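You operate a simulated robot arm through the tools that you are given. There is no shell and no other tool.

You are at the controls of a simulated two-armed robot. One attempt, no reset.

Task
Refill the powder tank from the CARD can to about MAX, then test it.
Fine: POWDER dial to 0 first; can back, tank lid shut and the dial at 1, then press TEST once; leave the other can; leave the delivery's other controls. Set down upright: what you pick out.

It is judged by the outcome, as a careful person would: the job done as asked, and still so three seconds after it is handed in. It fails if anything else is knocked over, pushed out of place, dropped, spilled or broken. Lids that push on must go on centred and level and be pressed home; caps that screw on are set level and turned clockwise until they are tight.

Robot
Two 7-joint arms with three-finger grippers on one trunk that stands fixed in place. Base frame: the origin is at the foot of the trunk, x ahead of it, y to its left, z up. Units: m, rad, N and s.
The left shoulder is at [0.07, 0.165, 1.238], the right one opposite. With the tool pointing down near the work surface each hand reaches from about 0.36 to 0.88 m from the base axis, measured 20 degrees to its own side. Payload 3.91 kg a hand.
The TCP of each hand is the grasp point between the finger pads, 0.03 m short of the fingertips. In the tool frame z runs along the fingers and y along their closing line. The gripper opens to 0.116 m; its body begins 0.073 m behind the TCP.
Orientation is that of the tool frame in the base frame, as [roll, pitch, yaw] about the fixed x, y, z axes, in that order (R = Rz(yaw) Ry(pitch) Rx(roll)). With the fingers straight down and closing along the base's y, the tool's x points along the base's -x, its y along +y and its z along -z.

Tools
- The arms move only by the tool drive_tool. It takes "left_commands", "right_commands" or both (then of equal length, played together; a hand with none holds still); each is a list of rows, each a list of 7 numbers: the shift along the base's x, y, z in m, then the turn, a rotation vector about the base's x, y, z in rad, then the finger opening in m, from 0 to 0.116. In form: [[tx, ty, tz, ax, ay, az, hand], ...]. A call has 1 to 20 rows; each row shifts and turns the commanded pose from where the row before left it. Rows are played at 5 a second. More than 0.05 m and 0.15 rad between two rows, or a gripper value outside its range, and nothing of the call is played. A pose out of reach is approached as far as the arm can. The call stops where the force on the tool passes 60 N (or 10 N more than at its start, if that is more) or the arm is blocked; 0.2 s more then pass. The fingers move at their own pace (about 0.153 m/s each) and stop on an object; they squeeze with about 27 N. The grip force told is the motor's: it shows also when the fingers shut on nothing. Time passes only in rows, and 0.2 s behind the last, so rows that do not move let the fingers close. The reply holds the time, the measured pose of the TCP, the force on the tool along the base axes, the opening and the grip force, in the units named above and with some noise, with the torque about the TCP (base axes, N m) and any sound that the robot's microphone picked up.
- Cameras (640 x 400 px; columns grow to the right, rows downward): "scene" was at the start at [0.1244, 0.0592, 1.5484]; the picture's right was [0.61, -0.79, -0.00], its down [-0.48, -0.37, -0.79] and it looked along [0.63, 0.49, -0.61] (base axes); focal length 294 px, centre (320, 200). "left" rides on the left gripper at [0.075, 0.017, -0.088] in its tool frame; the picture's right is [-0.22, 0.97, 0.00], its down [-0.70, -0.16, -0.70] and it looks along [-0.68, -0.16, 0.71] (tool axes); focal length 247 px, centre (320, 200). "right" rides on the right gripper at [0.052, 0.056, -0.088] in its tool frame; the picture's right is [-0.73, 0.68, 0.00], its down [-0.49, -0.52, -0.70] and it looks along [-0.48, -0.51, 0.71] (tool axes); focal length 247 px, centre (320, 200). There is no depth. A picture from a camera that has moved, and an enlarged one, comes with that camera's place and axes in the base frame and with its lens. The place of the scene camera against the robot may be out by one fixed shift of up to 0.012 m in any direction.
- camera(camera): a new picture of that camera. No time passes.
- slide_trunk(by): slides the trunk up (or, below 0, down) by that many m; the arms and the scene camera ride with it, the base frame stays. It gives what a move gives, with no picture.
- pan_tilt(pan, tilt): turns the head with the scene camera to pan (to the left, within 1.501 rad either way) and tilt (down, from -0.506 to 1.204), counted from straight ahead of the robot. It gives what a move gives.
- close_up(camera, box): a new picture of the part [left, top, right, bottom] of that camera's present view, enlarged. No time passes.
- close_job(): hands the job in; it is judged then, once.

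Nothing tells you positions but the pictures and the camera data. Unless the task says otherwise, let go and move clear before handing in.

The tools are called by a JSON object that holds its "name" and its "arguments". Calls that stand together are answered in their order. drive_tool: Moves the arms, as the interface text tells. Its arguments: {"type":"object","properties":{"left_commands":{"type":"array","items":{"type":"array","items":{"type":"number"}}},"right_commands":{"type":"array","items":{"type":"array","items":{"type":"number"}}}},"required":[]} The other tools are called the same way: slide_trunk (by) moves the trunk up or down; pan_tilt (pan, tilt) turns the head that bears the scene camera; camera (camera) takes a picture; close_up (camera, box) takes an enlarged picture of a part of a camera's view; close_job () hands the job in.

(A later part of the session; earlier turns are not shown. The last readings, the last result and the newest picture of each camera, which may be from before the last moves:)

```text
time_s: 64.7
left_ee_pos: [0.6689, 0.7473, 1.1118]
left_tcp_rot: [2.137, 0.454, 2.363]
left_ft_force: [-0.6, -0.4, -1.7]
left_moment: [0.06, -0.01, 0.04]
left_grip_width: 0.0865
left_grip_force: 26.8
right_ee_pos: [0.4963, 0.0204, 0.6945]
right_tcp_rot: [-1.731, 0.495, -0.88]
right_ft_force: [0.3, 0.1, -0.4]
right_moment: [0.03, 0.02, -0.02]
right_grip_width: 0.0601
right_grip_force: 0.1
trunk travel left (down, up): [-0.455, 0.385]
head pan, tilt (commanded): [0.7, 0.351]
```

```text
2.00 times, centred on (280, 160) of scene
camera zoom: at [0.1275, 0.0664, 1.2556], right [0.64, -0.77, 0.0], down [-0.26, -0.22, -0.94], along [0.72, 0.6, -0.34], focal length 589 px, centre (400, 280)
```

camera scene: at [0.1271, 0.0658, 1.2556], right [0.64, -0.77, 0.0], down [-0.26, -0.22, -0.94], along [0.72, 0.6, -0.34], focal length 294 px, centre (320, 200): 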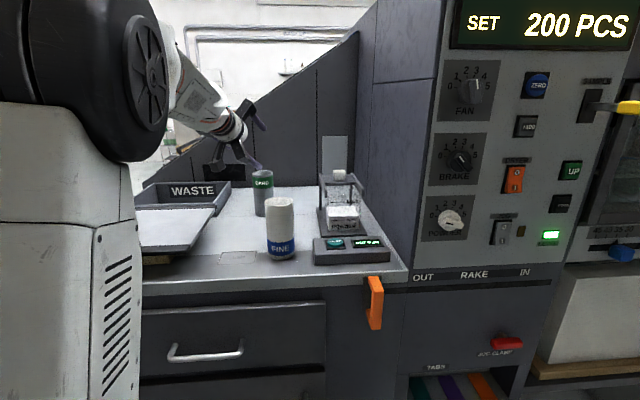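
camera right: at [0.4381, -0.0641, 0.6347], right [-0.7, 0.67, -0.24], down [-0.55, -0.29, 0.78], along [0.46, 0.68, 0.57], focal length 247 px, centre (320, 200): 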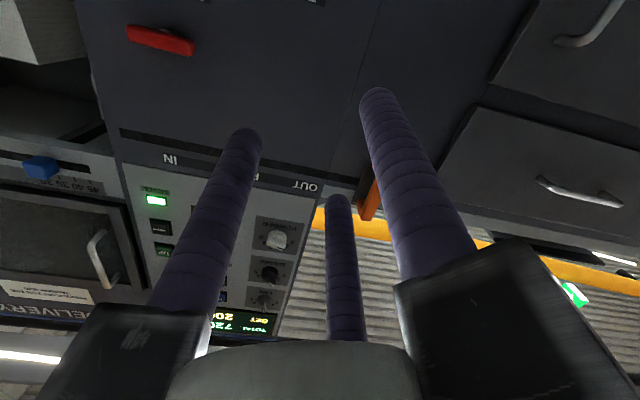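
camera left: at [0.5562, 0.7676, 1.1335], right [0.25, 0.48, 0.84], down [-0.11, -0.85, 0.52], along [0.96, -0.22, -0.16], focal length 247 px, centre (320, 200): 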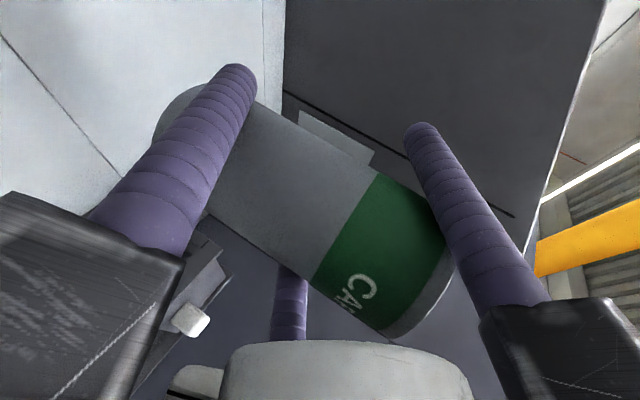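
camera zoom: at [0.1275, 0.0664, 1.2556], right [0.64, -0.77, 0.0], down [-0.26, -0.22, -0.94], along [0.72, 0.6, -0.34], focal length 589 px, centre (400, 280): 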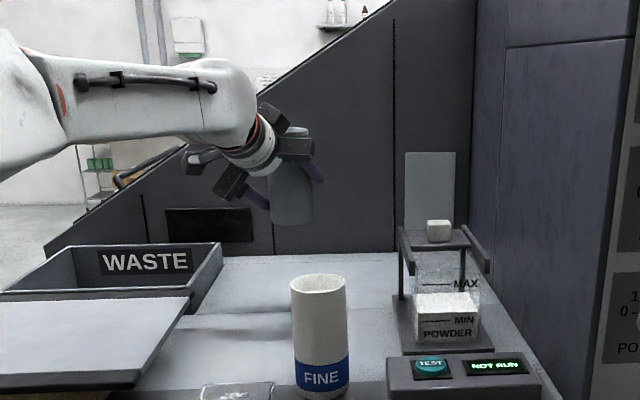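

{"name": "close_up", "arguments": {"camera": "scene", "box": [310, 155, 380, 245]}}

```text
4.44 times, centred on (345, 200) of scene
camera zoom: at [0.1275, 0.0664, 1.2556], right [0.64, -0.77, 0.0], down [-0.26, -0.22, -0.94], along [0.72, 0.6, -0.34], focal length 1309 px, centre (209, 200)
```

zoom: 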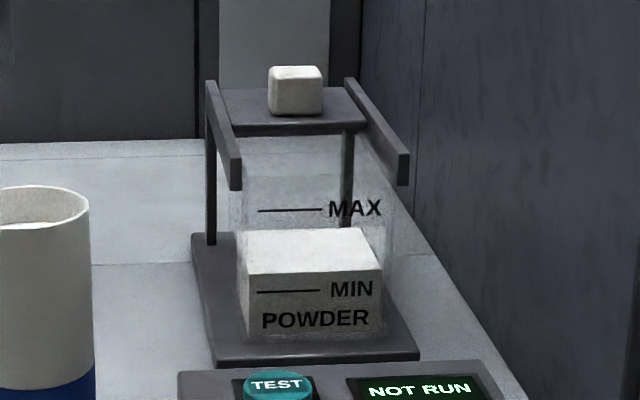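

The can is lifted cleanly, upright (about 0.17 kg). Tank opening centre is near (0.733, 0.503), rim ≈1.01, rails ≈1.03. I'll raise and carry the can upright to just left of the tank, high enough to clear the rail and knob.

{"name": "drive_tool", "arguments": {"left_commands": [[0, 0, 0.025, 0, 0, 0, 0.08], [0, 0, 0.023, 0, 0, 0, 0.08], [0.0027, -0.031, 0, 0, 0, 0, 0.08], [0.0027, -0.031, 0, 0, 0, 0, 0.08], [0.0027, -0.031, 0, 0, 0, 0, 0.08], [0.0027, -0.031, 0, 0, 0, 0, 0.08], [0.0027, -0.031, 0, 0, 0, 0, 0.08], [0.0002, -0.0305, 0, 0, 0, 0, 0.08], [0, 0, 0, 0, 0, 0, 0.08]]}}

{"name": "camera", "arguments": {"camera": "left"}}

{"name": "camera", "arguments": {"camera": "scene"}}

```text
time_s: 66.7
left_ee_pos: [0.6803, 0.5603, 1.1584]
left_tcp_rot: [2.136, 0.454, 2.364]
left_ft_force: [0.0, 1.0, -1.7]
left_moment: [0.03, 0.04, -0.03]
left_grip_width: 0.0861
left_grip_force: 27.1
right_ee_pos: [0.4957, 0.0182, 0.6945]
right_tcp_rot: [-1.732, 0.494, -0.881]
right_ft_force: [-0.5, 0.7, -0.5]
right_moment: [-0.03, -0.03, -0.03]
right_grip_width: 0.0598
right_grip_force: 0.1
trunk travel left (down, up): [-0.455, 0.385]
head pan, tilt (commanded): [0.7, 0.351]
```

```text
taken
camera left: at [0.5672, 0.5796, 1.1807], right [0.25, 0.48, 0.84], down [-0.1, -0.85, 0.52], along [0.96, -0.22, -0.16], focal length 247 px, centre (320, 200)
```

left: 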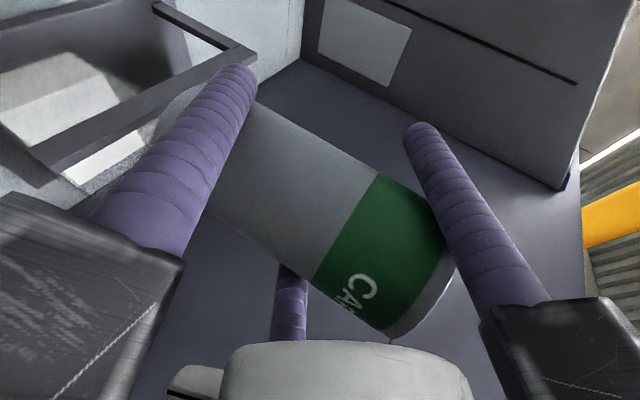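

```text
taken
camera scene: at [0.1274, 0.0673, 1.2556], right [0.64, -0.76, 0.0], down [-0.26, -0.22, -0.94], along [0.72, 0.6, -0.34], focal length 294 px, centre (320, 200)
```

scene: 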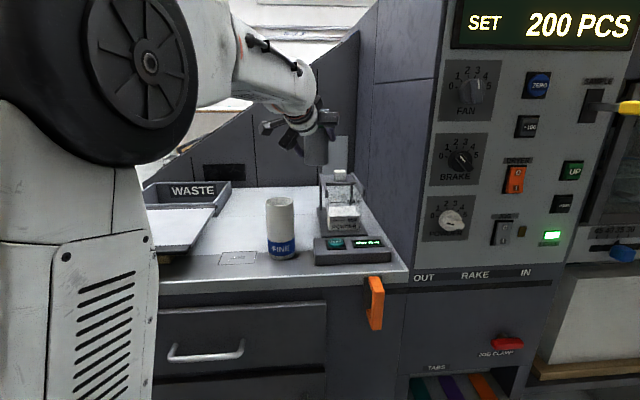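

{"name": "close_up", "arguments": {"camera": "scene", "box": [260, 80, 400, 260]}}

```text
2.22 times, centred on (330, 170) of scene
camera zoom: at [0.1274, 0.0673, 1.2556], right [0.64, -0.76, 0.0], down [-0.26, -0.22, -0.94], along [0.72, 0.6, -0.34], focal length 654 px, centre (298, 267)
```

zoom: 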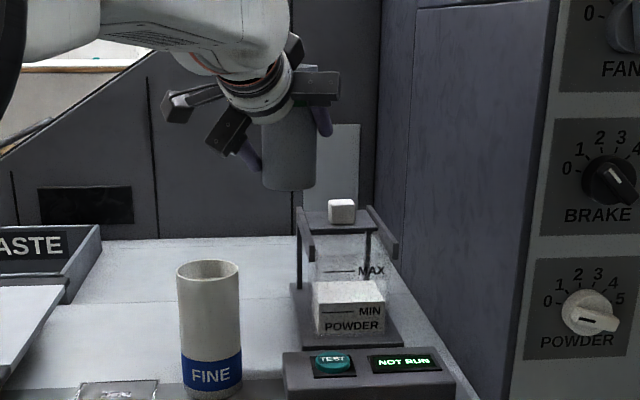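

{"name": "drive_tool", "arguments": {"left_commands": [[0.001, 0.0002, -0.0128, 0.0818, 0.0827, 0, 0.08], [0.001, 0.0002, -0.0128, 0.0818, 0.0827, 0, 0.08], [0.001, 0.0002, -0.0128, 0.0818, 0.0827, 0, 0.08], [0, 0, 0, 0, 0, 0, 0.08]]}}

{"name": "close_up", "arguments": {"camera": "scene", "box": [260, 80, 400, 260]}}

{"name": "camera", "arguments": {"camera": "left"}}

```text
time_s: 67.7
left_ee_pos: [0.684, 0.5605, 1.1213]
left_tcp_rot: [2.137, 0.104, 2.361]
left_ft_force: [-0.1, -0.6, -1.4]
left_moment: [0.0, 0.01, -0.02]
left_grip_width: 0.0862
left_grip_force: 27.2
right_ee_pos: [0.4945, 0.0183, 0.6942]
right_tcp_rot: [-1.732, 0.496, -0.879]
right_ft_force: [-0.1, -0.3, 0.1]
right_moment: [0.02, -0.03, -0.01]
right_grip_width: 0.0601
right_grip_force: 0.0
trunk travel left (down, up): [-0.455, 0.385]
head pan, tilt (commanded): [0.7, 0.351]
```

```text
2.22 times, centred on (330, 170) of scene
camera zoom: at [0.1268, 0.0662, 1.2557], right [0.64, -0.77, 0.0], down [-0.26, -0.22, -0.94], along [0.72, 0.6, -0.34], focal length 654 px, centre (298, 267)
```

zoom: 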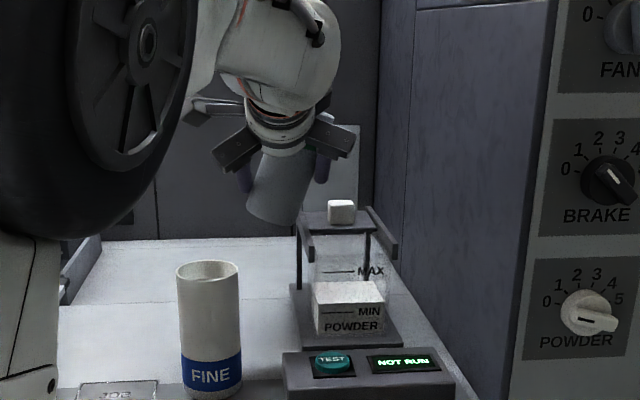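

```text
taken
camera left: at [0.5808, 0.5701, 1.175], right [0.46, 0.27, 0.84], down [0.0, -0.95, 0.31], along [0.89, -0.14, -0.44], focal length 247 px, centre (320, 200)
```

left: 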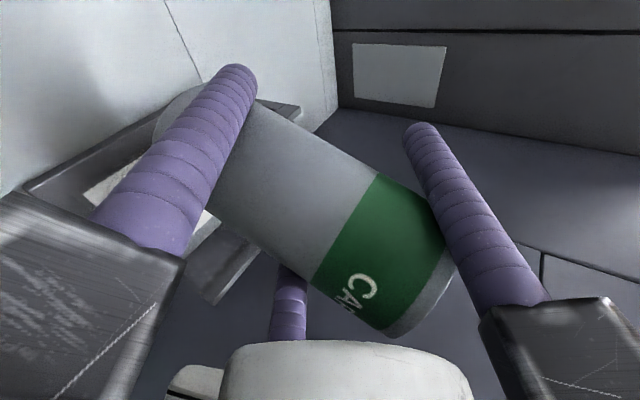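

{"name": "drive_tool", "arguments": {"left_commands": [[-0.0027, 0.0027, -0.015, 0.0818, 0.0827, 0, 0.08], [-0.0027, 0.0027, -0.015, 0.0818, 0.0827, 0, 0.08], [-0.0027, 0.0027, -0.015, 0.0818, 0.0827, 0, 0.08], [0, 0, 0, 0, 0, 0, 0.08]]}}

{"name": "close_up", "arguments": {"camera": "scene", "box": [260, 80, 400, 260]}}

{"name": "camera", "arguments": {"camera": "left"}}

```text
time_s: 68.7
left_ee_pos: [0.6764, 0.5655, 1.0818]
left_tcp_rot: [2.126, -0.242, 2.362]
left_ft_force: [7.6, 2.0, 21.4]
left_moment: [-0.39, -1.07, 0.15]
left_grip_width: 0.0863
left_grip_force: 26.9
right_ee_pos: [0.4963, 0.0166, 0.6959]
right_tcp_rot: [-1.729, 0.497, -0.88]
right_ft_force: [0.2, 0.4, 0.4]
right_moment: [-0.01, 0.0, 0.01]
right_grip_width: 0.0604
right_grip_force: 0.0
trunk travel left (down, up): [-0.455, 0.385]
head pan, tilt (commanded): [0.7, 0.351]
```

```text
2.22 times, centred on (330, 170) of scene
camera zoom: at [0.1259, 0.0642, 1.2563], right [0.64, -0.77, 0.0], down [-0.26, -0.22, -0.94], along [0.72, 0.6, -0.34], focal length 654 px, centre (298, 267)
```

zoom: 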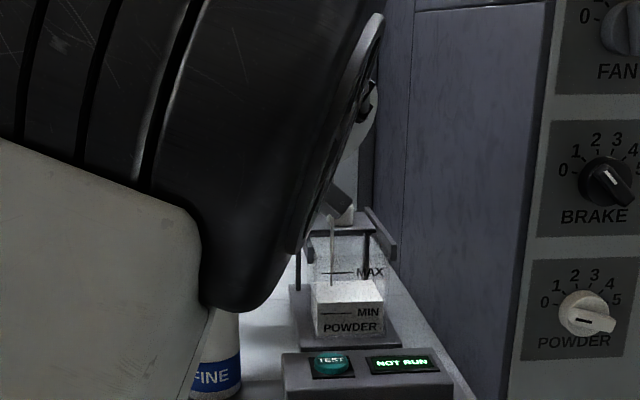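

```text
taken
camera left: at [0.5895, 0.5591, 1.1591], right [0.66, 0.07, 0.75], down [0.04, -1.0, 0.06], along [0.75, -0.01, -0.66], focal length 247 px, centre (320, 200)
```

left: 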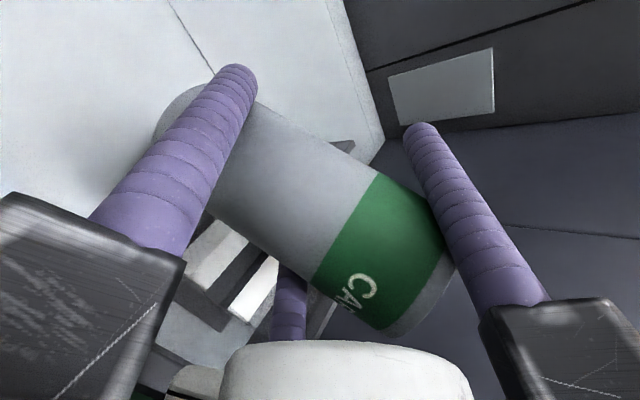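

{"name": "drive_tool", "arguments": {"left_commands": [[0, 0, 0.012, 0, 0, 0, 0.08], [0, 0, 0.012, 0, 0, 0, 0.08]]}}

{"name": "camera", "arguments": {"camera": "left"}}

{"name": "close_up", "arguments": {"camera": "scene", "box": [310, 150, 400, 250]}}

```text
time_s: 69.3
left_ee_pos: [0.6772, 0.5678, 1.0977]
left_tcp_rot: [2.139, -0.248, 2.362]
left_ft_force: [-0.4, 0.3, -1.9]
left_moment: [-0.04, -0.01, 0.0]
left_grip_width: 0.0863
left_grip_force: 26.8
right_ee_pos: [0.4958, 0.0174, 0.6957]
right_tcp_rot: [-1.732, 0.497, -0.88]
right_ft_force: [0.4, -0.4, 0.4]
right_moment: [-0.03, -0.02, 0.02]
right_grip_width: 0.06
right_grip_force: 0.1
trunk travel left (down, up): [-0.455, 0.385]
head pan, tilt (commanded): [0.7, 0.351]
```

```text
taken
camera left: at [0.5909, 0.5615, 1.1764], right [0.66, 0.08, 0.74], down [0.05, -1.0, 0.06], along [0.75, -0.01, -0.67], focal length 247 px, centre (320, 200)
```

left: 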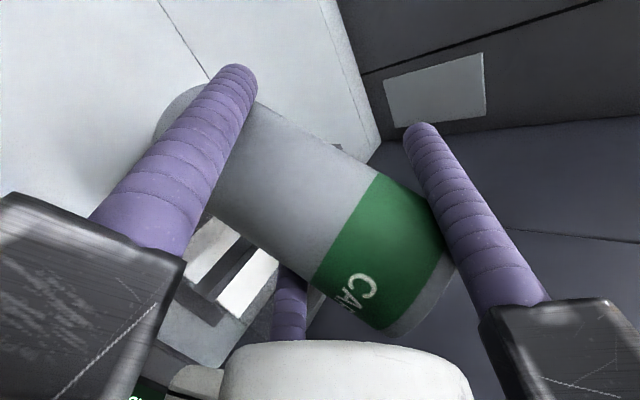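

```text
4.00 times, centred on (355, 200) of scene
camera zoom: at [0.1264, 0.0654, 1.2556], right [0.64, -0.76, 0.0], down [-0.26, -0.22, -0.94], along [0.72, 0.6, -0.34], focal length 1178 px, centre (180, 200)
```

zoom: 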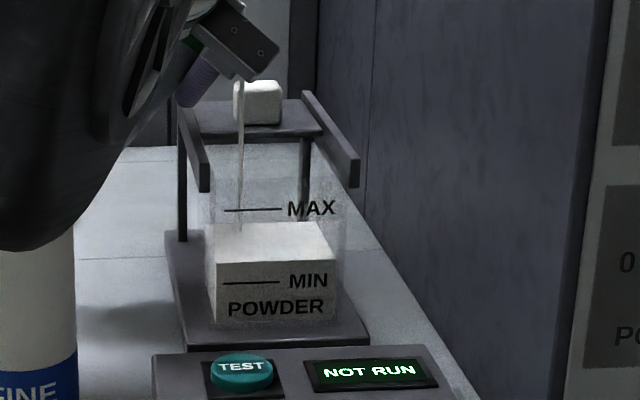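

Contact with the rail is relieved, nothing has shifted, and a thin stream of powder is already falling into the tank. I'll move the can ~12 mm right so the stream is nearer the tank centre and watch the level.

{"name": "drive_tool", "arguments": {"left_commands": [[0.0043, -0.0042, 0, 0, 0, 0, 0.08], [0.0043, -0.0042, 0, 0, 0, 0, 0.08], [0, 0, 0, 0, 0, 0, 0.08]]}}

{"name": "close_up", "arguments": {"camera": "scene", "box": [310, 150, 400, 250]}}

{"name": "camera", "arguments": {"camera": "left"}}

```text
time_s: 70.1
left_ee_pos: [0.6871, 0.5598, 1.0987]
left_tcp_rot: [2.136, -0.245, 2.36]
left_ft_force: [-0.3, 0.3, -0.3]
left_moment: [0.0, -0.01, -0.01]
left_grip_width: 0.0863
left_grip_force: 27.0
right_ee_pos: [0.495, 0.0182, 0.6947]
right_tcp_rot: [-1.732, 0.495, -0.883]
right_ft_force: [-0.7, 0.3, 1.2]
right_moment: [0.0, -0.03, 0.02]
right_grip_width: 0.0598
right_grip_force: 0.1
trunk travel left (down, up): [-0.455, 0.385]
head pan, tilt (commanded): [0.7, 0.351]
```

```text
4.00 times, centred on (355, 200) of scene
camera zoom: at [0.1272, 0.066, 1.2557], right [0.64, -0.77, 0.0], down [-0.26, -0.22, -0.94], along [0.72, 0.6, -0.34], focal length 1178 px, centre (180, 200)
```

zoom: 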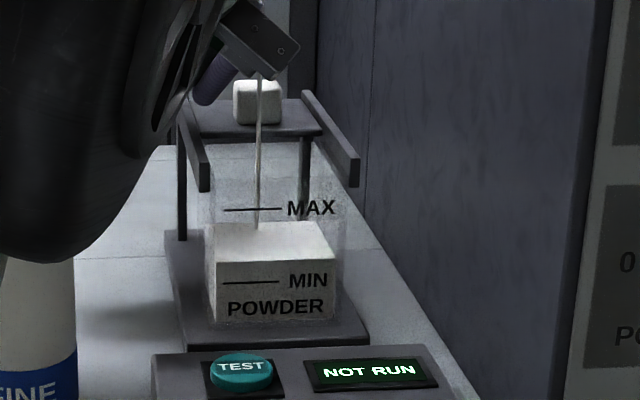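

```text
taken
camera left: at [0.6007, 0.5544, 1.1764], right [0.66, 0.08, 0.74], down [0.05, -1.0, 0.06], along [0.75, -0.01, -0.66], focal length 247 px, centre (320, 200)
```

left: 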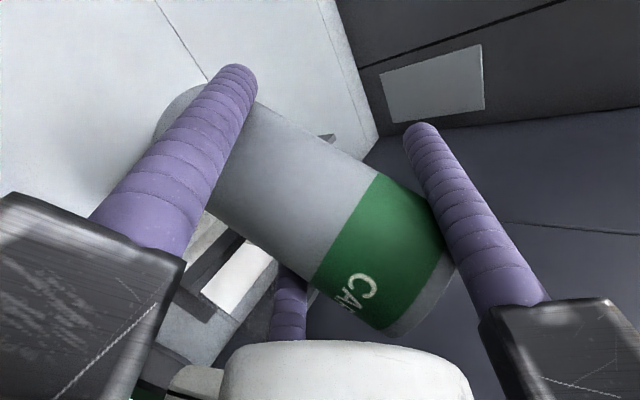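

{"name": "drive_tool", "arguments": {"left_commands": [[-0.0025, -0.002, 0.0005, 0.0614, 0.062, 0, 0.08], [-0.0025, -0.002, 0.0005, 0.0614, 0.062, 0, 0.08], [0, 0, 0, 0, 0, 0, 0.08], [0, 0, 0, 0, 0, 0, 0.08]]}}

{"name": "close_up", "arguments": {"camera": "scene", "box": [310, 150, 400, 250]}}

{"name": "camera", "arguments": {"camera": "left"}}

```text
time_s: 71.1
left_ee_pos: [0.6824, 0.5561, 1.1009]
left_tcp_rot: [2.137, -0.419, 2.359]
left_ft_force: [0.3, -0.4, -1.0]
left_moment: [0.0, 0.02, -0.02]
left_grip_width: 0.0864
left_grip_force: 26.9
right_ee_pos: [0.4964, 0.018, 0.6949]
right_tcp_rot: [-1.733, 0.497, -0.882]
right_ft_force: [-0.9, 0.0, 0.2]
right_moment: [-0.04, -0.01, 0.01]
right_grip_width: 0.0601
right_grip_force: 0.0
trunk travel left (down, up): [-0.455, 0.385]
head pan, tilt (commanded): [0.7, 0.351]
```

```text
4.00 times, centred on (355, 200) of scene
camera zoom: at [0.1274, 0.0659, 1.2557], right [0.64, -0.77, 0.0], down [-0.26, -0.22, -0.94], along [0.72, 0.6, -0.34], focal length 1178 px, centre (180, 200)
```

zoom: 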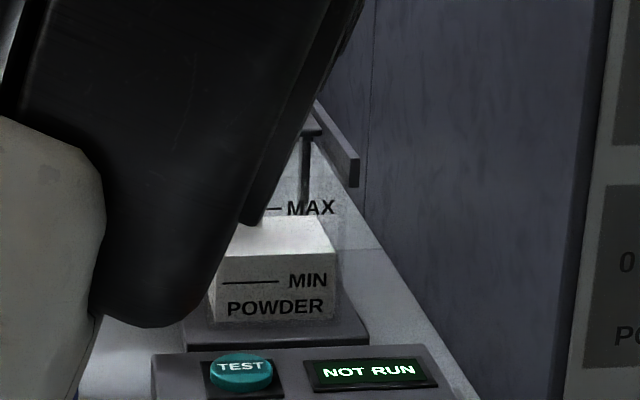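

```text
taken
camera left: at [0.6048, 0.5397, 1.187], right [0.75, -0.01, 0.66], down [0.05, -1.0, -0.06], along [0.66, 0.08, -0.75], focal length 247 px, centre (320, 200)
```

left: 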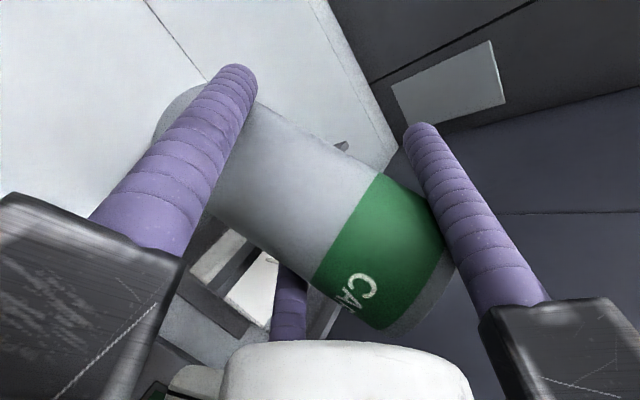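

{"name": "pan_tilt", "arguments": {"pan": 0.05, "tilt": 0.3}}

{"name": "camera", "arguments": {"camera": "scene"}}

```text
time_s: 72.2
left_ee_pos: [0.681, 0.5567, 1.1019]
left_tcp_rot: [2.137, -0.418, 2.363]
left_ft_force: [0.3, -1.1, -1.6]
left_moment: [0.01, 0.0, 0.0]
left_grip_width: 0.0863
left_grip_force: 27.0
right_ee_pos: [0.4956, 0.0173, 0.695]
right_tcp_rot: [-1.734, 0.498, -0.879]
right_ft_force: [0.5, -0.5, -0.5]
right_moment: [0.03, 0.01, 0.01]
right_grip_width: 0.0598
right_grip_force: 0.0
trunk travel left (down, up): [-0.455, 0.385]
head pan, tilt (commanded): [0.051, 0.3]
```

```text
taken
camera scene: at [0.1493, 0.0108, 1.2604], right [0.05, -1.0, 0.0], down [-0.3, -0.02, -0.96], along [0.95, 0.05, -0.3], focal length 294 px, centre (320, 200)
```

scene: 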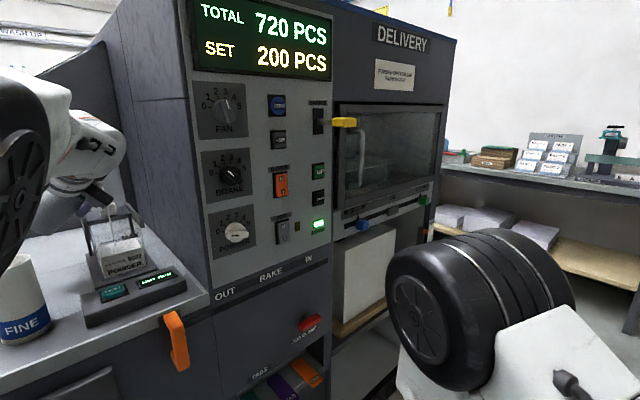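

{"name": "close_up", "arguments": {"camera": "scene", "box": [60, 170, 180, 290]}}

```text
3.33 times, centred on (120, 230) of scene
camera zoom: at [0.1493, 0.0108, 1.2604], right [0.05, -1.0, 0.0], down [-0.3, -0.02, -0.96], along [0.95, 0.05, -0.3], focal length 982 px, centre (987, 100)
```

zoom: 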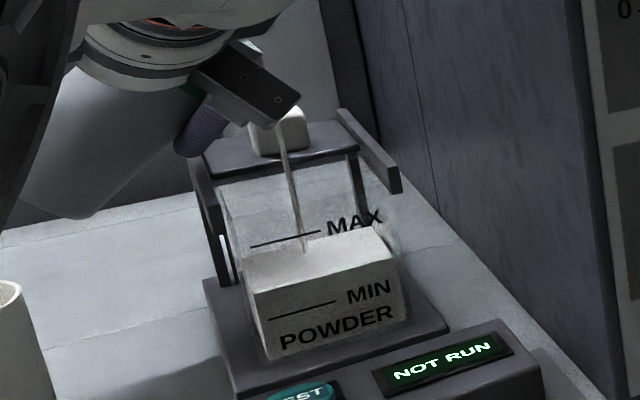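

The new camera angle shows the stream landing in the middle of the tank; the level is ~0.38 of the way from MIN to MAX. I continue with a bit more tilt.

{"name": "drive_tool", "arguments": {"left_commands": [[-0.0005, 0.0005, 0.0005, 0.0614, 0.062, 0, 0.08], [0, 0, 0, 0, 0, 0, 0.08], [0, 0, 0, 0, 0, 0, 0.08], [0, 0, 0, 0, 0, 0, 0.08], [0, 0, 0, 0, 0, 0, 0.08]]}}

{"name": "close_up", "arguments": {"camera": "scene", "box": [60, 170, 180, 290]}}

```text
time_s: 73.4
left_ee_pos: [0.6803, 0.5558, 1.1005]
left_tcp_rot: [2.132, -0.506, 2.361]
left_ft_force: [-0.3, 0.1, 0.2]
left_moment: [0.0, -0.01, -0.02]
left_grip_width: 0.0801
left_grip_force: 0.1
right_ee_pos: [0.496, 0.0173, 0.6944]
right_tcp_rot: [-1.732, 0.497, -0.884]
right_ft_force: [-0.2, -0.3, 0.1]
right_moment: [0.01, 0.03, 0.0]
right_grip_width: 0.0601
right_grip_force: 0.0
trunk travel left (down, up): [-0.455, 0.385]
head pan, tilt (commanded): [0.051, 0.3]
```

```text
3.33 times, centred on (120, 230) of scene
camera zoom: at [0.1492, 0.0105, 1.2604], right [0.05, -1.0, 0.0], down [-0.3, -0.01, -0.96], along [0.95, 0.05, -0.3], focal length 982 px, centre (987, 100)
```

zoom: 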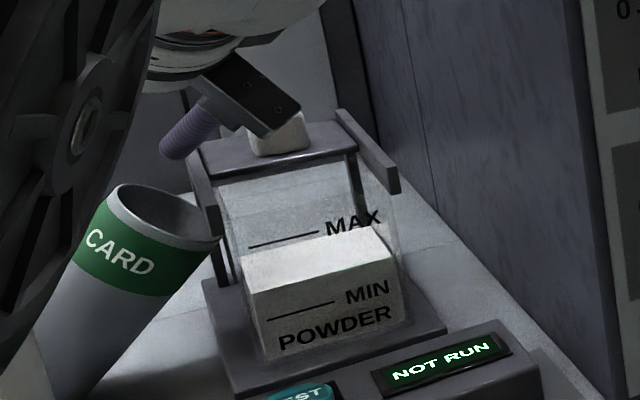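

{"name": "camera", "arguments": {"camera": "scene"}}

{"name": "camera", "arguments": {"camera": "left"}}

{"name": "camera", "arguments": {"camera": "right"}}

{"name": "close_up", "arguments": {"camera": "scene", "box": [0, 150, 200, 400]}}

```text
taken
camera scene: at [0.1492, 0.0105, 1.2604], right [0.05, -1.0, 0.0], down [-0.3, -0.01, -0.96], along [0.95, 0.05, -0.3], focal length 294 px, centre (320, 200)
```

scene: 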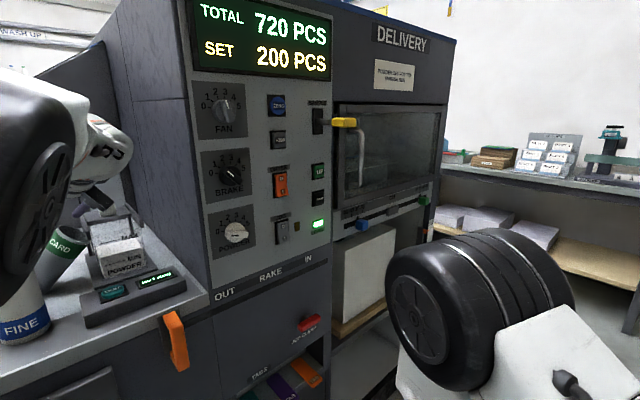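

```text
taken
camera left: at [0.6098, 0.5339, 1.1909], right [0.79, -0.05, 0.61], down [0.04, -0.99, -0.13], along [0.61, 0.13, -0.78], focal length 247 px, centre (320, 200)
```

left: 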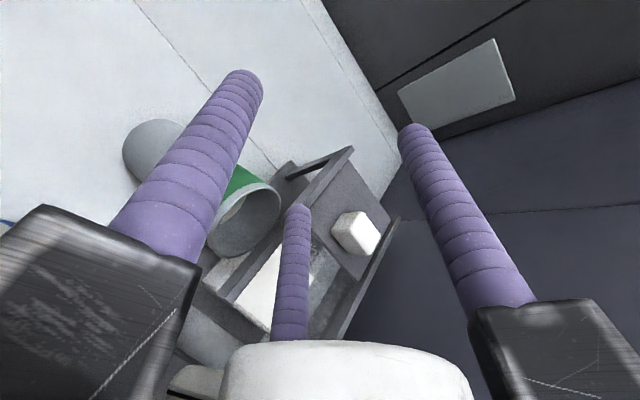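

```text
taken
camera right: at [0.4382, -0.0643, 0.6346], right [-0.7, 0.67, -0.24], down [-0.55, -0.29, 0.78], along [0.46, 0.68, 0.57], focal length 247 px, centre (320, 200)
```

right: 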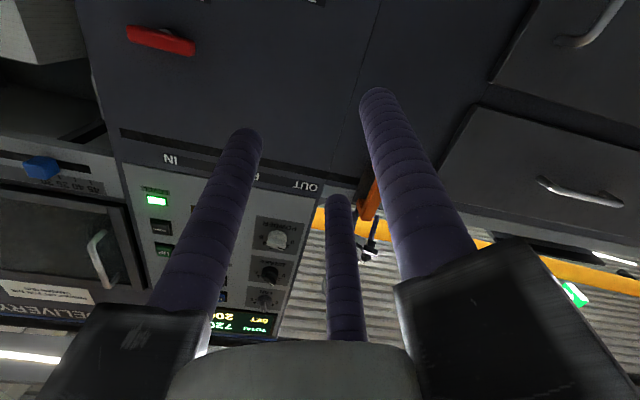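

```text
1.60 times, centred on (100, 275) of scene
camera zoom: at [0.1492, 0.0105, 1.2604], right [0.05, -1.0, 0.0], down [-0.3, -0.01, -0.96], along [0.95, 0.05, -0.3], focal length 471 px, centre (672, 80)
```

zoom: 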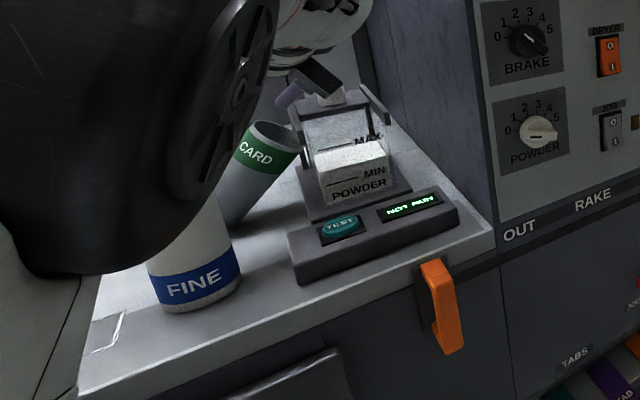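

The can has slipped out of the fingers and is leaning at the left side of the tank, mouth up. I'll raise the hand clear and assess before doing anything else.

{"name": "drive_tool", "arguments": {"left_commands": [[0, 0, 0.03, 0, 0, 0, 0.09]]}}

{"name": "close_up", "arguments": {"camera": "scene", "box": [30, 170, 180, 320]}}

{"name": "camera", "arguments": {"camera": "left"}}

```text
time_s: 73.8
left_ee_pos: [0.681, 0.5549, 1.1312]
left_tcp_rot: [2.134, -0.506, 2.361]
left_ft_force: [-0.8, 0.3, 0.1]
left_moment: [0.02, 0.0, -0.01]
left_grip_width: 0.0898
left_grip_force: 0.1
right_ee_pos: [0.4962, 0.0176, 0.6944]
right_tcp_rot: [-1.733, 0.495, -0.879]
right_ft_force: [-0.2, -0.2, 0.8]
right_moment: [0.0, 0.04, -0.01]
right_grip_width: 0.0601
right_grip_force: 0.0
trunk travel left (down, up): [-0.455, 0.385]
head pan, tilt (commanded): [0.051, 0.3]
```

```text
2.67 times, centred on (105, 245) of scene
camera zoom: at [0.1483, 0.0105, 1.2605], right [0.05, -1.0, 0.0], down [-0.29, -0.01, -0.96], along [0.95, 0.05, -0.3], focal length 785 px, centre (893, 80)
```

zoom: 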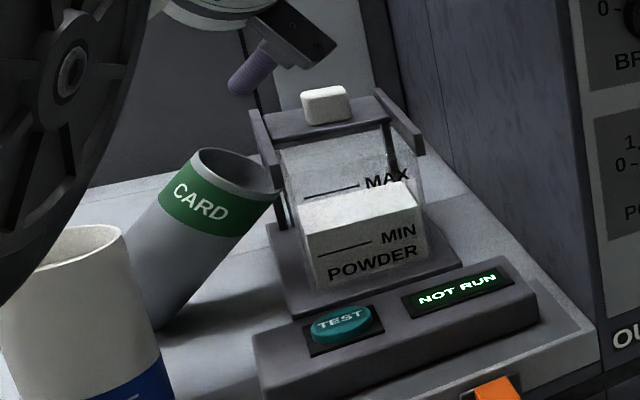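

```text
taken
camera left: at [0.6094, 0.5339, 1.2218], right [0.79, -0.05, 0.61], down [0.04, -0.99, -0.13], along [0.61, 0.13, -0.78], focal length 247 px, centre (320, 200)
```

left: 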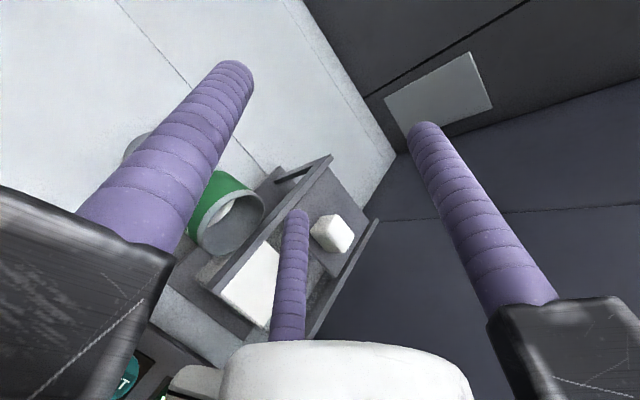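

{"name": "drive_tool", "arguments": {"left_commands": [[-0.005, 0.005, 0.04, 0, 0, 0, 0.116], [-0.005, 0.005, 0.04, 0, 0, 0, 0.116], [0, 0, 0, 0, 0, 0, 0.116]]}}

{"name": "camera", "arguments": {"camera": "left"}}

{"name": "close_up", "arguments": {"camera": "scene", "box": [30, 190, 150, 310]}}

```text
time_s: 74.6
left_ee_pos: [0.6699, 0.5642, 1.2088]
left_tcp_rot: [2.138, -0.506, 2.361]
left_ft_force: [0.2, 0.3, -0.2]
left_moment: [-0.02, 0.0, 0.01]
left_grip_width: 0.1159
left_grip_force: 0.1
right_ee_pos: [0.4958, 0.018, 0.6938]
right_tcp_rot: [-1.734, 0.497, -0.881]
right_ft_force: [-0.6, 0.5, 0.1]
right_moment: [0.04, 0.0, 0.03]
right_grip_width: 0.06
right_grip_force: 0.1
trunk travel left (down, up): [-0.455, 0.385]
head pan, tilt (commanded): [0.051, 0.3]
```

```text
taken
camera left: at [0.5984, 0.5429, 1.2997], right [0.79, -0.05, 0.61], down [0.04, -0.99, -0.13], along [0.61, 0.13, -0.78], focal length 247 px, centre (320, 200)
```

left: 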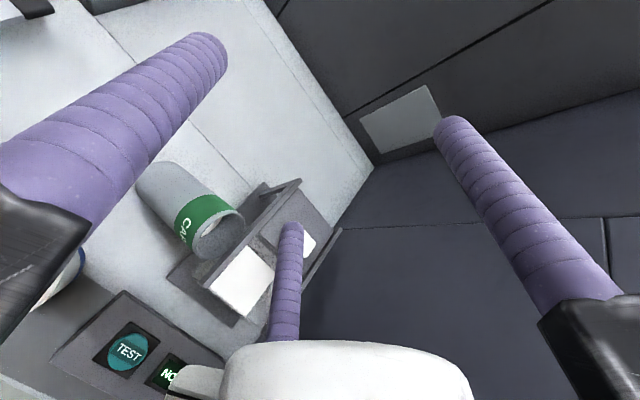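

```text
3.33 times, centred on (90, 250) of scene
camera zoom: at [0.1493, 0.0105, 1.2604], right [0.05, -1.0, 0.0], down [-0.3, -0.01, -0.96], along [0.95, 0.05, -0.3], focal length 982 px, centre (1087, 33)
```

zoom: 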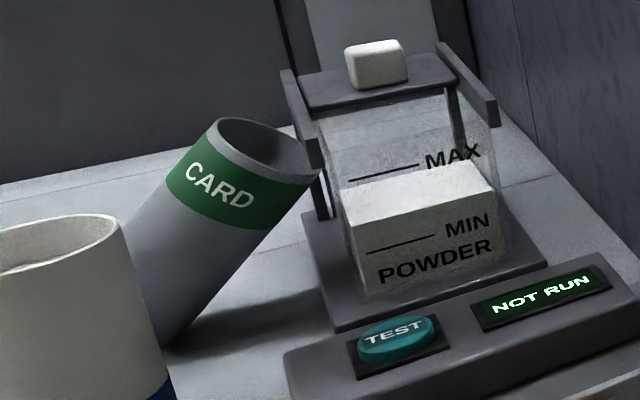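

{"name": "close_up", "arguments": {"camera": "left", "box": [120, 150, 300, 330]}}

```text
2.22 times, centred on (210, 240) of left
camera zoom: at [0.5984, 0.5429, 1.2997], right [0.79, -0.05, 0.61], down [0.04, -0.99, -0.13], along [0.61, 0.13, -0.78], focal length 549 px, centre (564, 111)
```

zoom: 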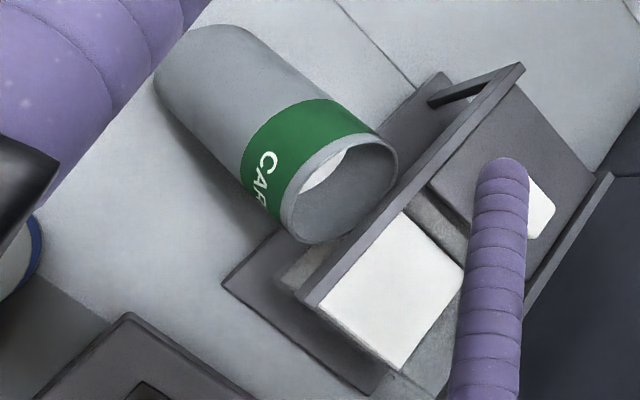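

The can rests stably, leaning ~45° against the left rail with its mouth up; no powder seen on the table. I'll raise the trunk for a better top-down posture and re-orient the left hand to grasp the leaning can from above (fingers on its front/back sides).

{"name": "slide_trunk", "arguments": {"by": 0.2}}

{"name": "pan_tilt", "arguments": {"pan": 0.55, "tilt": 0.6}}

{"name": "camera", "arguments": {"camera": "scene"}}

```text
time_s: 76.7
left_ee_pos: [0.669, 0.5649, 1.4097]
left_tcp_rot: [2.137, -0.505, 2.36]
left_ft_force: [0.1, -0.3, 0.8]
left_moment: [0.01, 0.0, 0.03]
left_grip_width: 0.1158
left_grip_force: 0.0
right_ee_pos: [0.4956, 0.0178, 0.8945]
right_tcp_rot: [-1.732, 0.497, -0.883]
right_ft_force: [0.6, -1.0, 0.8]
right_moment: [-0.02, 0.02, 0.03]
right_grip_width: 0.0602
right_grip_force: 0.1
trunk travel left (down, up): [-0.655, 0.185]
head pan, tilt (commanded): [0.051, 0.3]
```

```text
time_s: 77.7
left_ee_pos: [0.6692, 0.5645, 1.4099]
left_tcp_rot: [2.135, -0.506, 2.361]
left_ft_force: [-0.3, -0.6, -0.3]
left_moment: [0.03, -0.03, 0.01]
left_grip_width: 0.1158
left_grip_force: 0.0
right_ee_pos: [0.4957, 0.0184, 0.8941]
right_tcp_rot: [-1.732, 0.498, -0.879]
right_ft_force: [-0.3, -0.2, 0.6]
right_moment: [-0.02, 0.01, 0.02]
right_grip_width: 0.06
right_grip_force: 0.1
trunk travel left (down, up): [-0.655, 0.185]
head pan, tilt (commanded): [0.55, 0.6]
```

```text
taken
camera scene: at [0.1314, 0.052, 1.433], right [0.52, -0.85, 0.0], down [-0.48, -0.29, -0.83], along [0.7, 0.43, -0.56], focal length 294 px, centre (320, 200)
```

scene: 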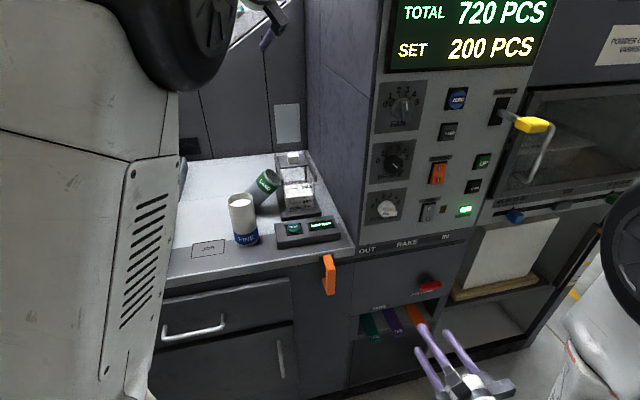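

{"name": "close_up", "arguments": {"camera": "scene", "box": [210, 140, 350, 260]}}

{"name": "drive_tool", "arguments": {"left_commands": [[-0.006, 0.006, -0.01, -0.1393, 0.0202, -0.0167, 0.105], [-0.006, 0.006, -0.01, -0.1393, 0.0202, -0.0167, 0.105], [-0.006, 0.006, -0.01, -0.1393, 0.0202, -0.0167, 0.105], [-0.006, 0.006, -0.01, -0.1393, 0.0202, -0.0167, 0.105], [-0.006, 0.006, -0.01, -0.1393, 0.0202, -0.0167, 0.105]]}}

```text
3.33 times, centred on (280, 200) of scene
camera zoom: at [0.1314, 0.052, 1.433], right [0.52, -0.85, 0.0], down [-0.48, -0.29, -0.83], along [0.7, 0.43, -0.56], focal length 982 px, centre (453, 200)
```

zoom: 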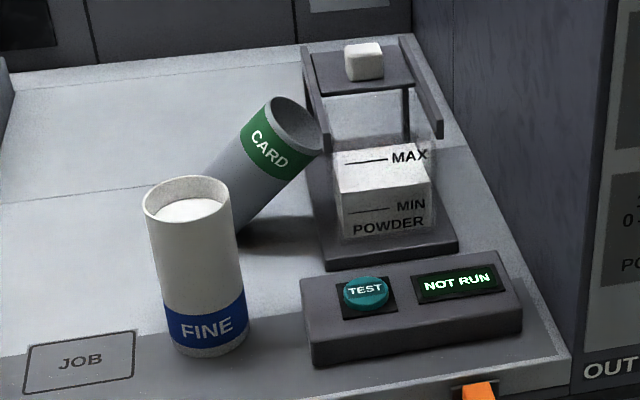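

```text
time_s: 78.9
left_ee_pos: [0.64, 0.5954, 1.3613]
left_tcp_rot: [2.666, -0.012, 2.132]
left_ft_force: [-0.3, -0.5, 0.4]
left_moment: [-0.01, -0.01, 0.01]
left_grip_width: 0.1048
left_grip_force: 0.0
right_ee_pos: [0.496, 0.019, 0.8946]
right_tcp_rot: [-1.733, 0.497, -0.881]
right_ft_force: [0.3, 0.9, 0.2]
right_moment: [-0.01, -0.01, 0.02]
right_grip_width: 0.0601
right_grip_force: 0.1
trunk travel left (down, up): [-0.655, 0.185]
head pan, tilt (commanded): [0.55, 0.6]
```

{"name": "drive_tool", "arguments": {"left_commands": [[-0.011, 0.0127, -0.02, -0.1393, 0.0202, -0.0167, 0.105], [-0.011, 0.0127, -0.02, -0.1393, 0.0202, -0.0167, 0.105], [-0.011, 0.0127, -0.02, -0.1393, 0.0202, -0.0167, 0.105], [-0.011, 0.0127, -0.02, -0.1393, 0.0202, -0.0167, 0.105], [-0.011, 0.0127, -0.02, -0.1393, 0.0202, -0.0167, 0.105], [0, 0, 0, 0, 0, 0, 0.105]]}}

{"name": "camera", "arguments": {"camera": "left"}}

{"name": "camera", "arguments": {"camera": "scene"}}

```text
time_s: 80.3
left_ee_pos: [0.5861, 0.6568, 1.2606]
left_tcp_rot: [3.139, 0.525, 2.171]
left_ft_force: [-0.7, -0.6, 0.2]
left_moment: [0.04, -0.01, 0.01]
left_grip_width: 0.105
left_grip_force: 0.0
right_ee_pos: [0.4961, 0.0157, 0.8951]
right_tcp_rot: [-1.731, 0.498, -0.88]
right_ft_force: [0.0, 0.4, 0.3]
right_moment: [0.02, 0.01, 0.02]
right_grip_width: 0.0601
right_grip_force: 0.0
trunk travel left (down, up): [-0.655, 0.185]
head pan, tilt (commanded): [0.55, 0.6]
```

```text
taken
camera left: at [0.5391, 0.7561, 1.2999], right [0.91, 0.39, 0.12], down [0.01, -0.3, 0.95], along [0.41, -0.87, -0.28], focal length 247 px, centre (320, 200)
```

left: 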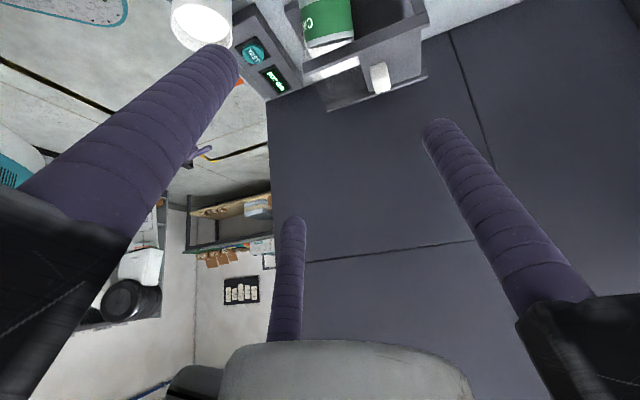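

```text
taken
camera scene: at [0.1305, 0.0506, 1.4331], right [0.52, -0.85, 0.0], down [-0.48, -0.29, -0.83], along [0.7, 0.43, -0.56], focal length 294 px, centre (320, 200)
```

scene: 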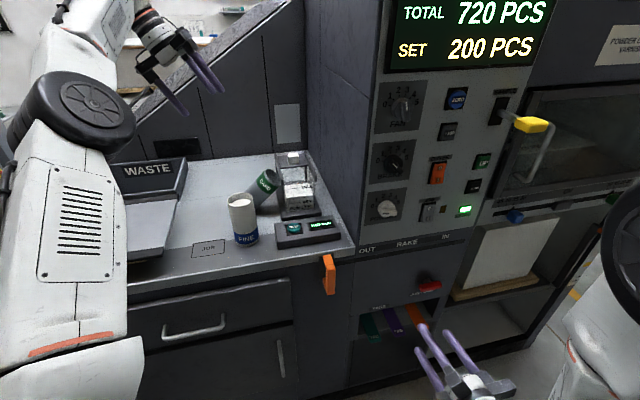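

{"name": "drive_tool", "arguments": {"left_commands": [[0, 0.001, -0.04, 0, 0, 0, 0.105], [0, 0.001, -0.04, 0, 0, 0, 0.105], [0, 0, -0.03, 0, 0, 0, 0.105], [0, 0, 0, 0, 0, 0, 0.105]]}}

{"name": "camera", "arguments": {"camera": "left"}}

{"name": "close_up", "arguments": {"camera": "scene", "box": [150, 60, 350, 260]}}

```text
time_s: 81.3
left_ee_pos: [0.5848, 0.6609, 1.1488]
left_tcp_rot: [3.139, 0.522, 2.172]
left_ft_force: [-0.2, 1.2, -0.3]
left_moment: [0.01, 0.01, 0.02]
left_grip_width: 0.1052
left_grip_force: 0.0
right_ee_pos: [0.4946, 0.0184, 0.8953]
right_tcp_rot: [-1.73, 0.497, -0.881]
right_ft_force: [-0.4, 0.1, -0.4]
right_moment: [0.01, 0.01, -0.02]
right_grip_width: 0.0601
right_grip_force: 0.0
trunk travel left (down, up): [-0.655, 0.185]
head pan, tilt (commanded): [0.55, 0.6]
```

```text
taken
camera left: at [0.5379, 0.7602, 1.188], right [0.91, 0.39, 0.11], down [0.01, -0.3, 0.95], along [0.41, -0.87, -0.28], focal length 247 px, centre (320, 200)
```

left: 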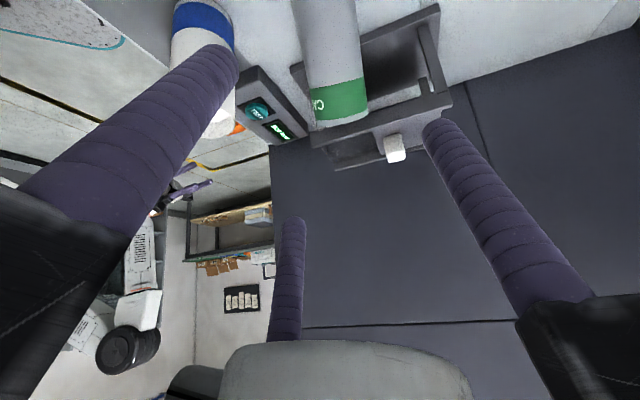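

```text
2.00 times, centred on (250, 160) of scene
camera zoom: at [0.1311, 0.0518, 1.433], right [0.52, -0.85, 0.0], down [-0.48, -0.29, -0.83], along [0.7, 0.43, -0.56], focal length 589 px, centre (460, 280)
```

zoom: 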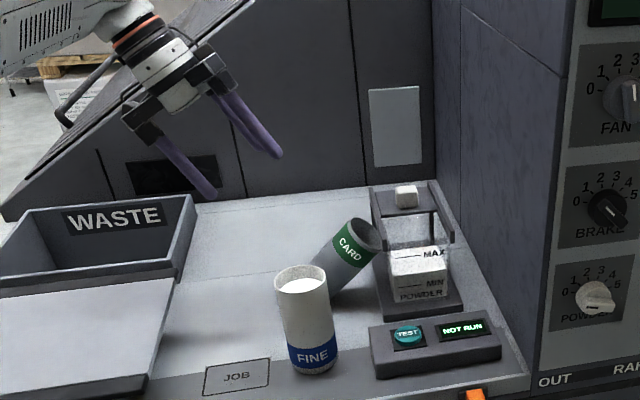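

{"name": "close_up", "arguments": {"camera": "left", "box": [270, 0, 400, 140]}}

{"name": "close_up", "arguments": {"camera": "scene", "box": [235, 150, 315, 240]}}

```text
2.86 times, centred on (335, 70) of left
camera zoom: at [0.5379, 0.7602, 1.188], right [0.91, 0.39, 0.11], down [0.01, -0.3, 0.95], along [0.41, -0.87, -0.28], focal length 706 px, centre (277, 571)
```

zoom: 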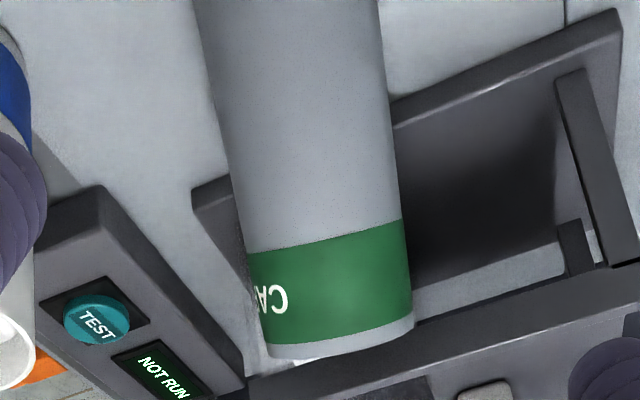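

```text
4.44 times, centred on (275, 195) of scene
camera zoom: at [0.1311, 0.0518, 1.433], right [0.52, -0.85, 0.0], down [-0.48, -0.29, -0.83], along [0.7, 0.43, -0.56], focal length 1309 px, centre (520, 222)
```

zoom: 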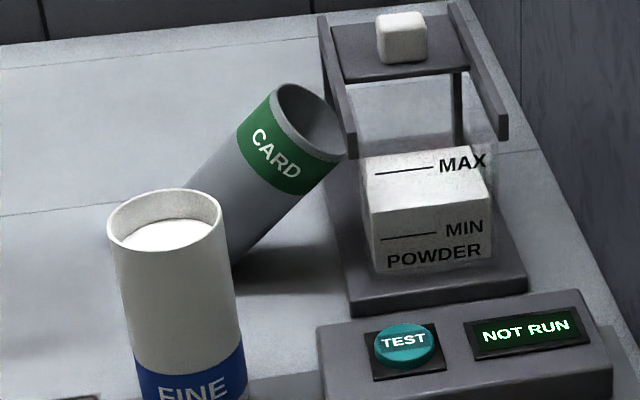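

{"name": "drive_tool", "arguments": {"left_commands": [[0.0113, -0.0168, -0.0356, 0, 0, 0, 0.107], [0.0113, -0.0168, -0.0356, 0, 0, 0, 0.107], [0.0113, -0.0168, -0.0356, 0, 0, 0, 0.107], [0, 0, 0, 0, 0, 0, 0.107]]}}

{"name": "camera", "arguments": {"camera": "left"}}

{"name": "close_up", "arguments": {"camera": "scene", "box": [205, 110, 325, 250]}}

```text
time_s: 82.3
left_ee_pos: [0.6173, 0.6111, 1.0416]
left_tcp_rot: [3.138, 0.524, 2.171]
left_ft_force: [-0.2, -0.3, 0.1]
left_moment: [0.06, -0.02, 0.01]
left_grip_width: 0.1069
left_grip_force: 0.0
right_ee_pos: [0.4948, 0.0189, 0.8956]
right_tcp_rot: [-1.731, 0.497, -0.88]
right_ft_force: [-0.1, 0.2, 0.9]
right_moment: [-0.01, -0.03, -0.01]
right_grip_width: 0.0601
right_grip_force: 0.1
trunk travel left (down, up): [-0.655, 0.185]
head pan, tilt (commanded): [0.55, 0.6]
```

```text
taken
camera left: at [0.5698, 0.7099, 1.081], right [0.91, 0.39, 0.11], down [0.01, -0.3, 0.95], along [0.41, -0.87, -0.28], focal length 247 px, centre (320, 200)
```

left: 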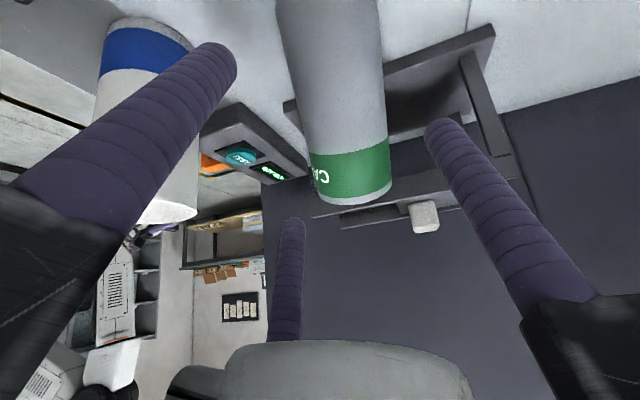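

```text
2.86 times, centred on (265, 180) of scene
camera zoom: at [0.1305, 0.052, 1.433], right [0.52, -0.85, 0.0], down [-0.48, -0.3, -0.83], along [0.7, 0.43, -0.56], focal length 841 px, centre (477, 257)
```

zoom: 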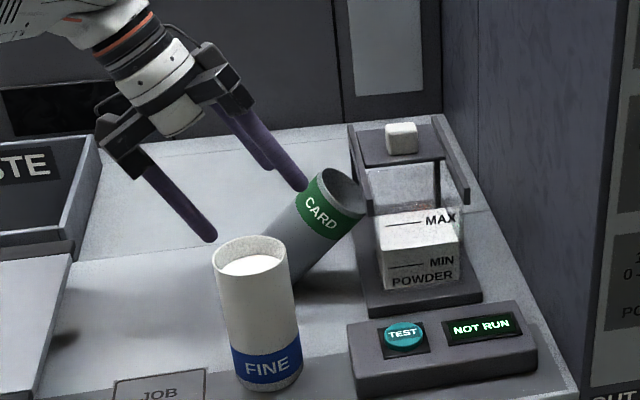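

{"name": "close_up", "arguments": {"camera": "left", "box": [250, 0, 430, 210]}}

```text
1.90 times, centred on (340, 105) of left
camera zoom: at [0.5698, 0.7099, 1.081], right [0.91, 0.39, 0.11], down [0.01, -0.3, 0.95], along [0.41, -0.87, -0.28], focal length 470 px, centre (282, 381)
```

zoom: 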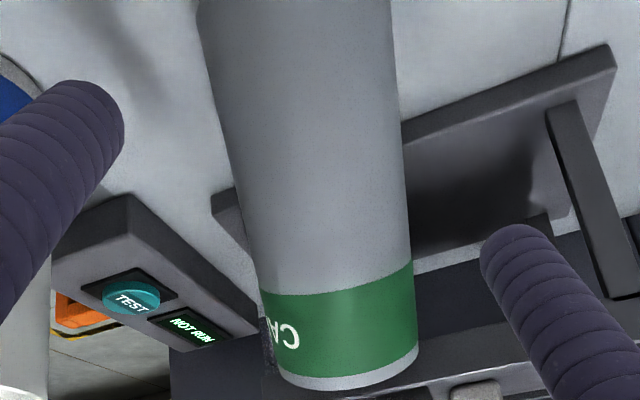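

{"name": "drive_tool", "arguments": {"left_commands": [[0.0058, -0.0084, -0.0172, 0, 0, 0, 0.107], [0.0058, -0.0084, -0.0172, 0, 0, 0, 0.107], [0.0058, -0.0084, -0.0172, 0, 0, 0, 0.107], [0.0055, -0.008, -0.0165, 0, 0, 0, 0.107], [0, 0, 0, 0, 0, 0, 0.107]]}}

{"name": "camera", "arguments": {"camera": "left"}}

{"name": "close_up", "arguments": {"camera": "scene", "box": [205, 110, 325, 250]}}

```text
time_s: 83.5
left_ee_pos: [0.6413, 0.5752, 0.9758]
left_tcp_rot: [3.138, 0.525, 2.171]
left_ft_force: [0.5, -0.8, -0.1]
left_moment: [-0.02, 0.04, 0.0]
left_grip_width: 0.1069
left_grip_force: 0.1
right_ee_pos: [0.4956, 0.0178, 0.8951]
right_tcp_rot: [-1.732, 0.496, -0.878]
right_ft_force: [0.2, 0.7, 0.1]
right_moment: [0.01, 0.0, -0.02]
right_grip_width: 0.0599
right_grip_force: 0.0
trunk travel left (down, up): [-0.655, 0.185]
head pan, tilt (commanded): [0.55, 0.6]
```

```text
taken
camera left: at [0.5933, 0.6747, 1.0143], right [0.91, 0.39, 0.11], down [0.01, -0.3, 0.95], along [0.41, -0.87, -0.28], focal length 247 px, centre (320, 200)
```

left: 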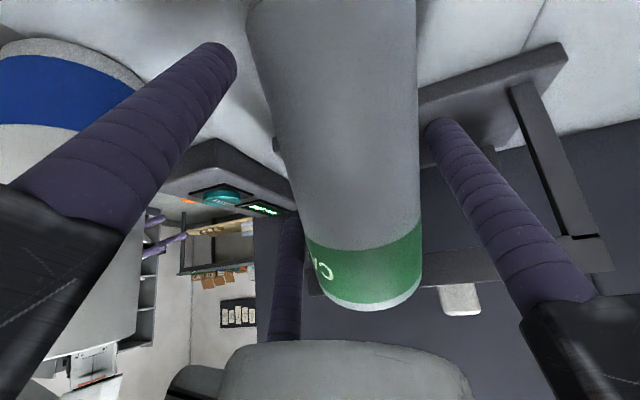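

```text
2.86 times, centred on (265, 180) of scene
camera zoom: at [0.1308, 0.0521, 1.433], right [0.52, -0.85, 0.0], down [-0.48, -0.3, -0.83], along [0.7, 0.43, -0.56], focal length 841 px, centre (477, 257)
```

zoom: 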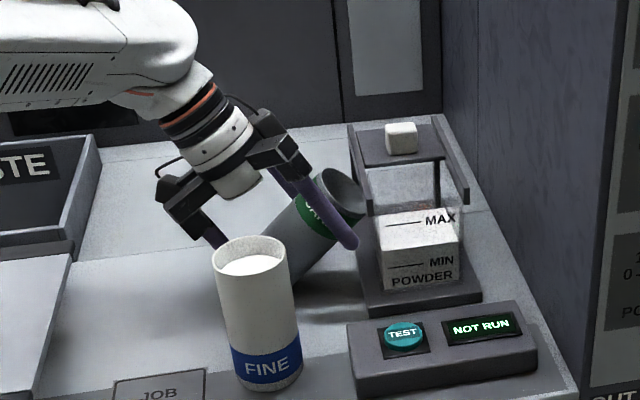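

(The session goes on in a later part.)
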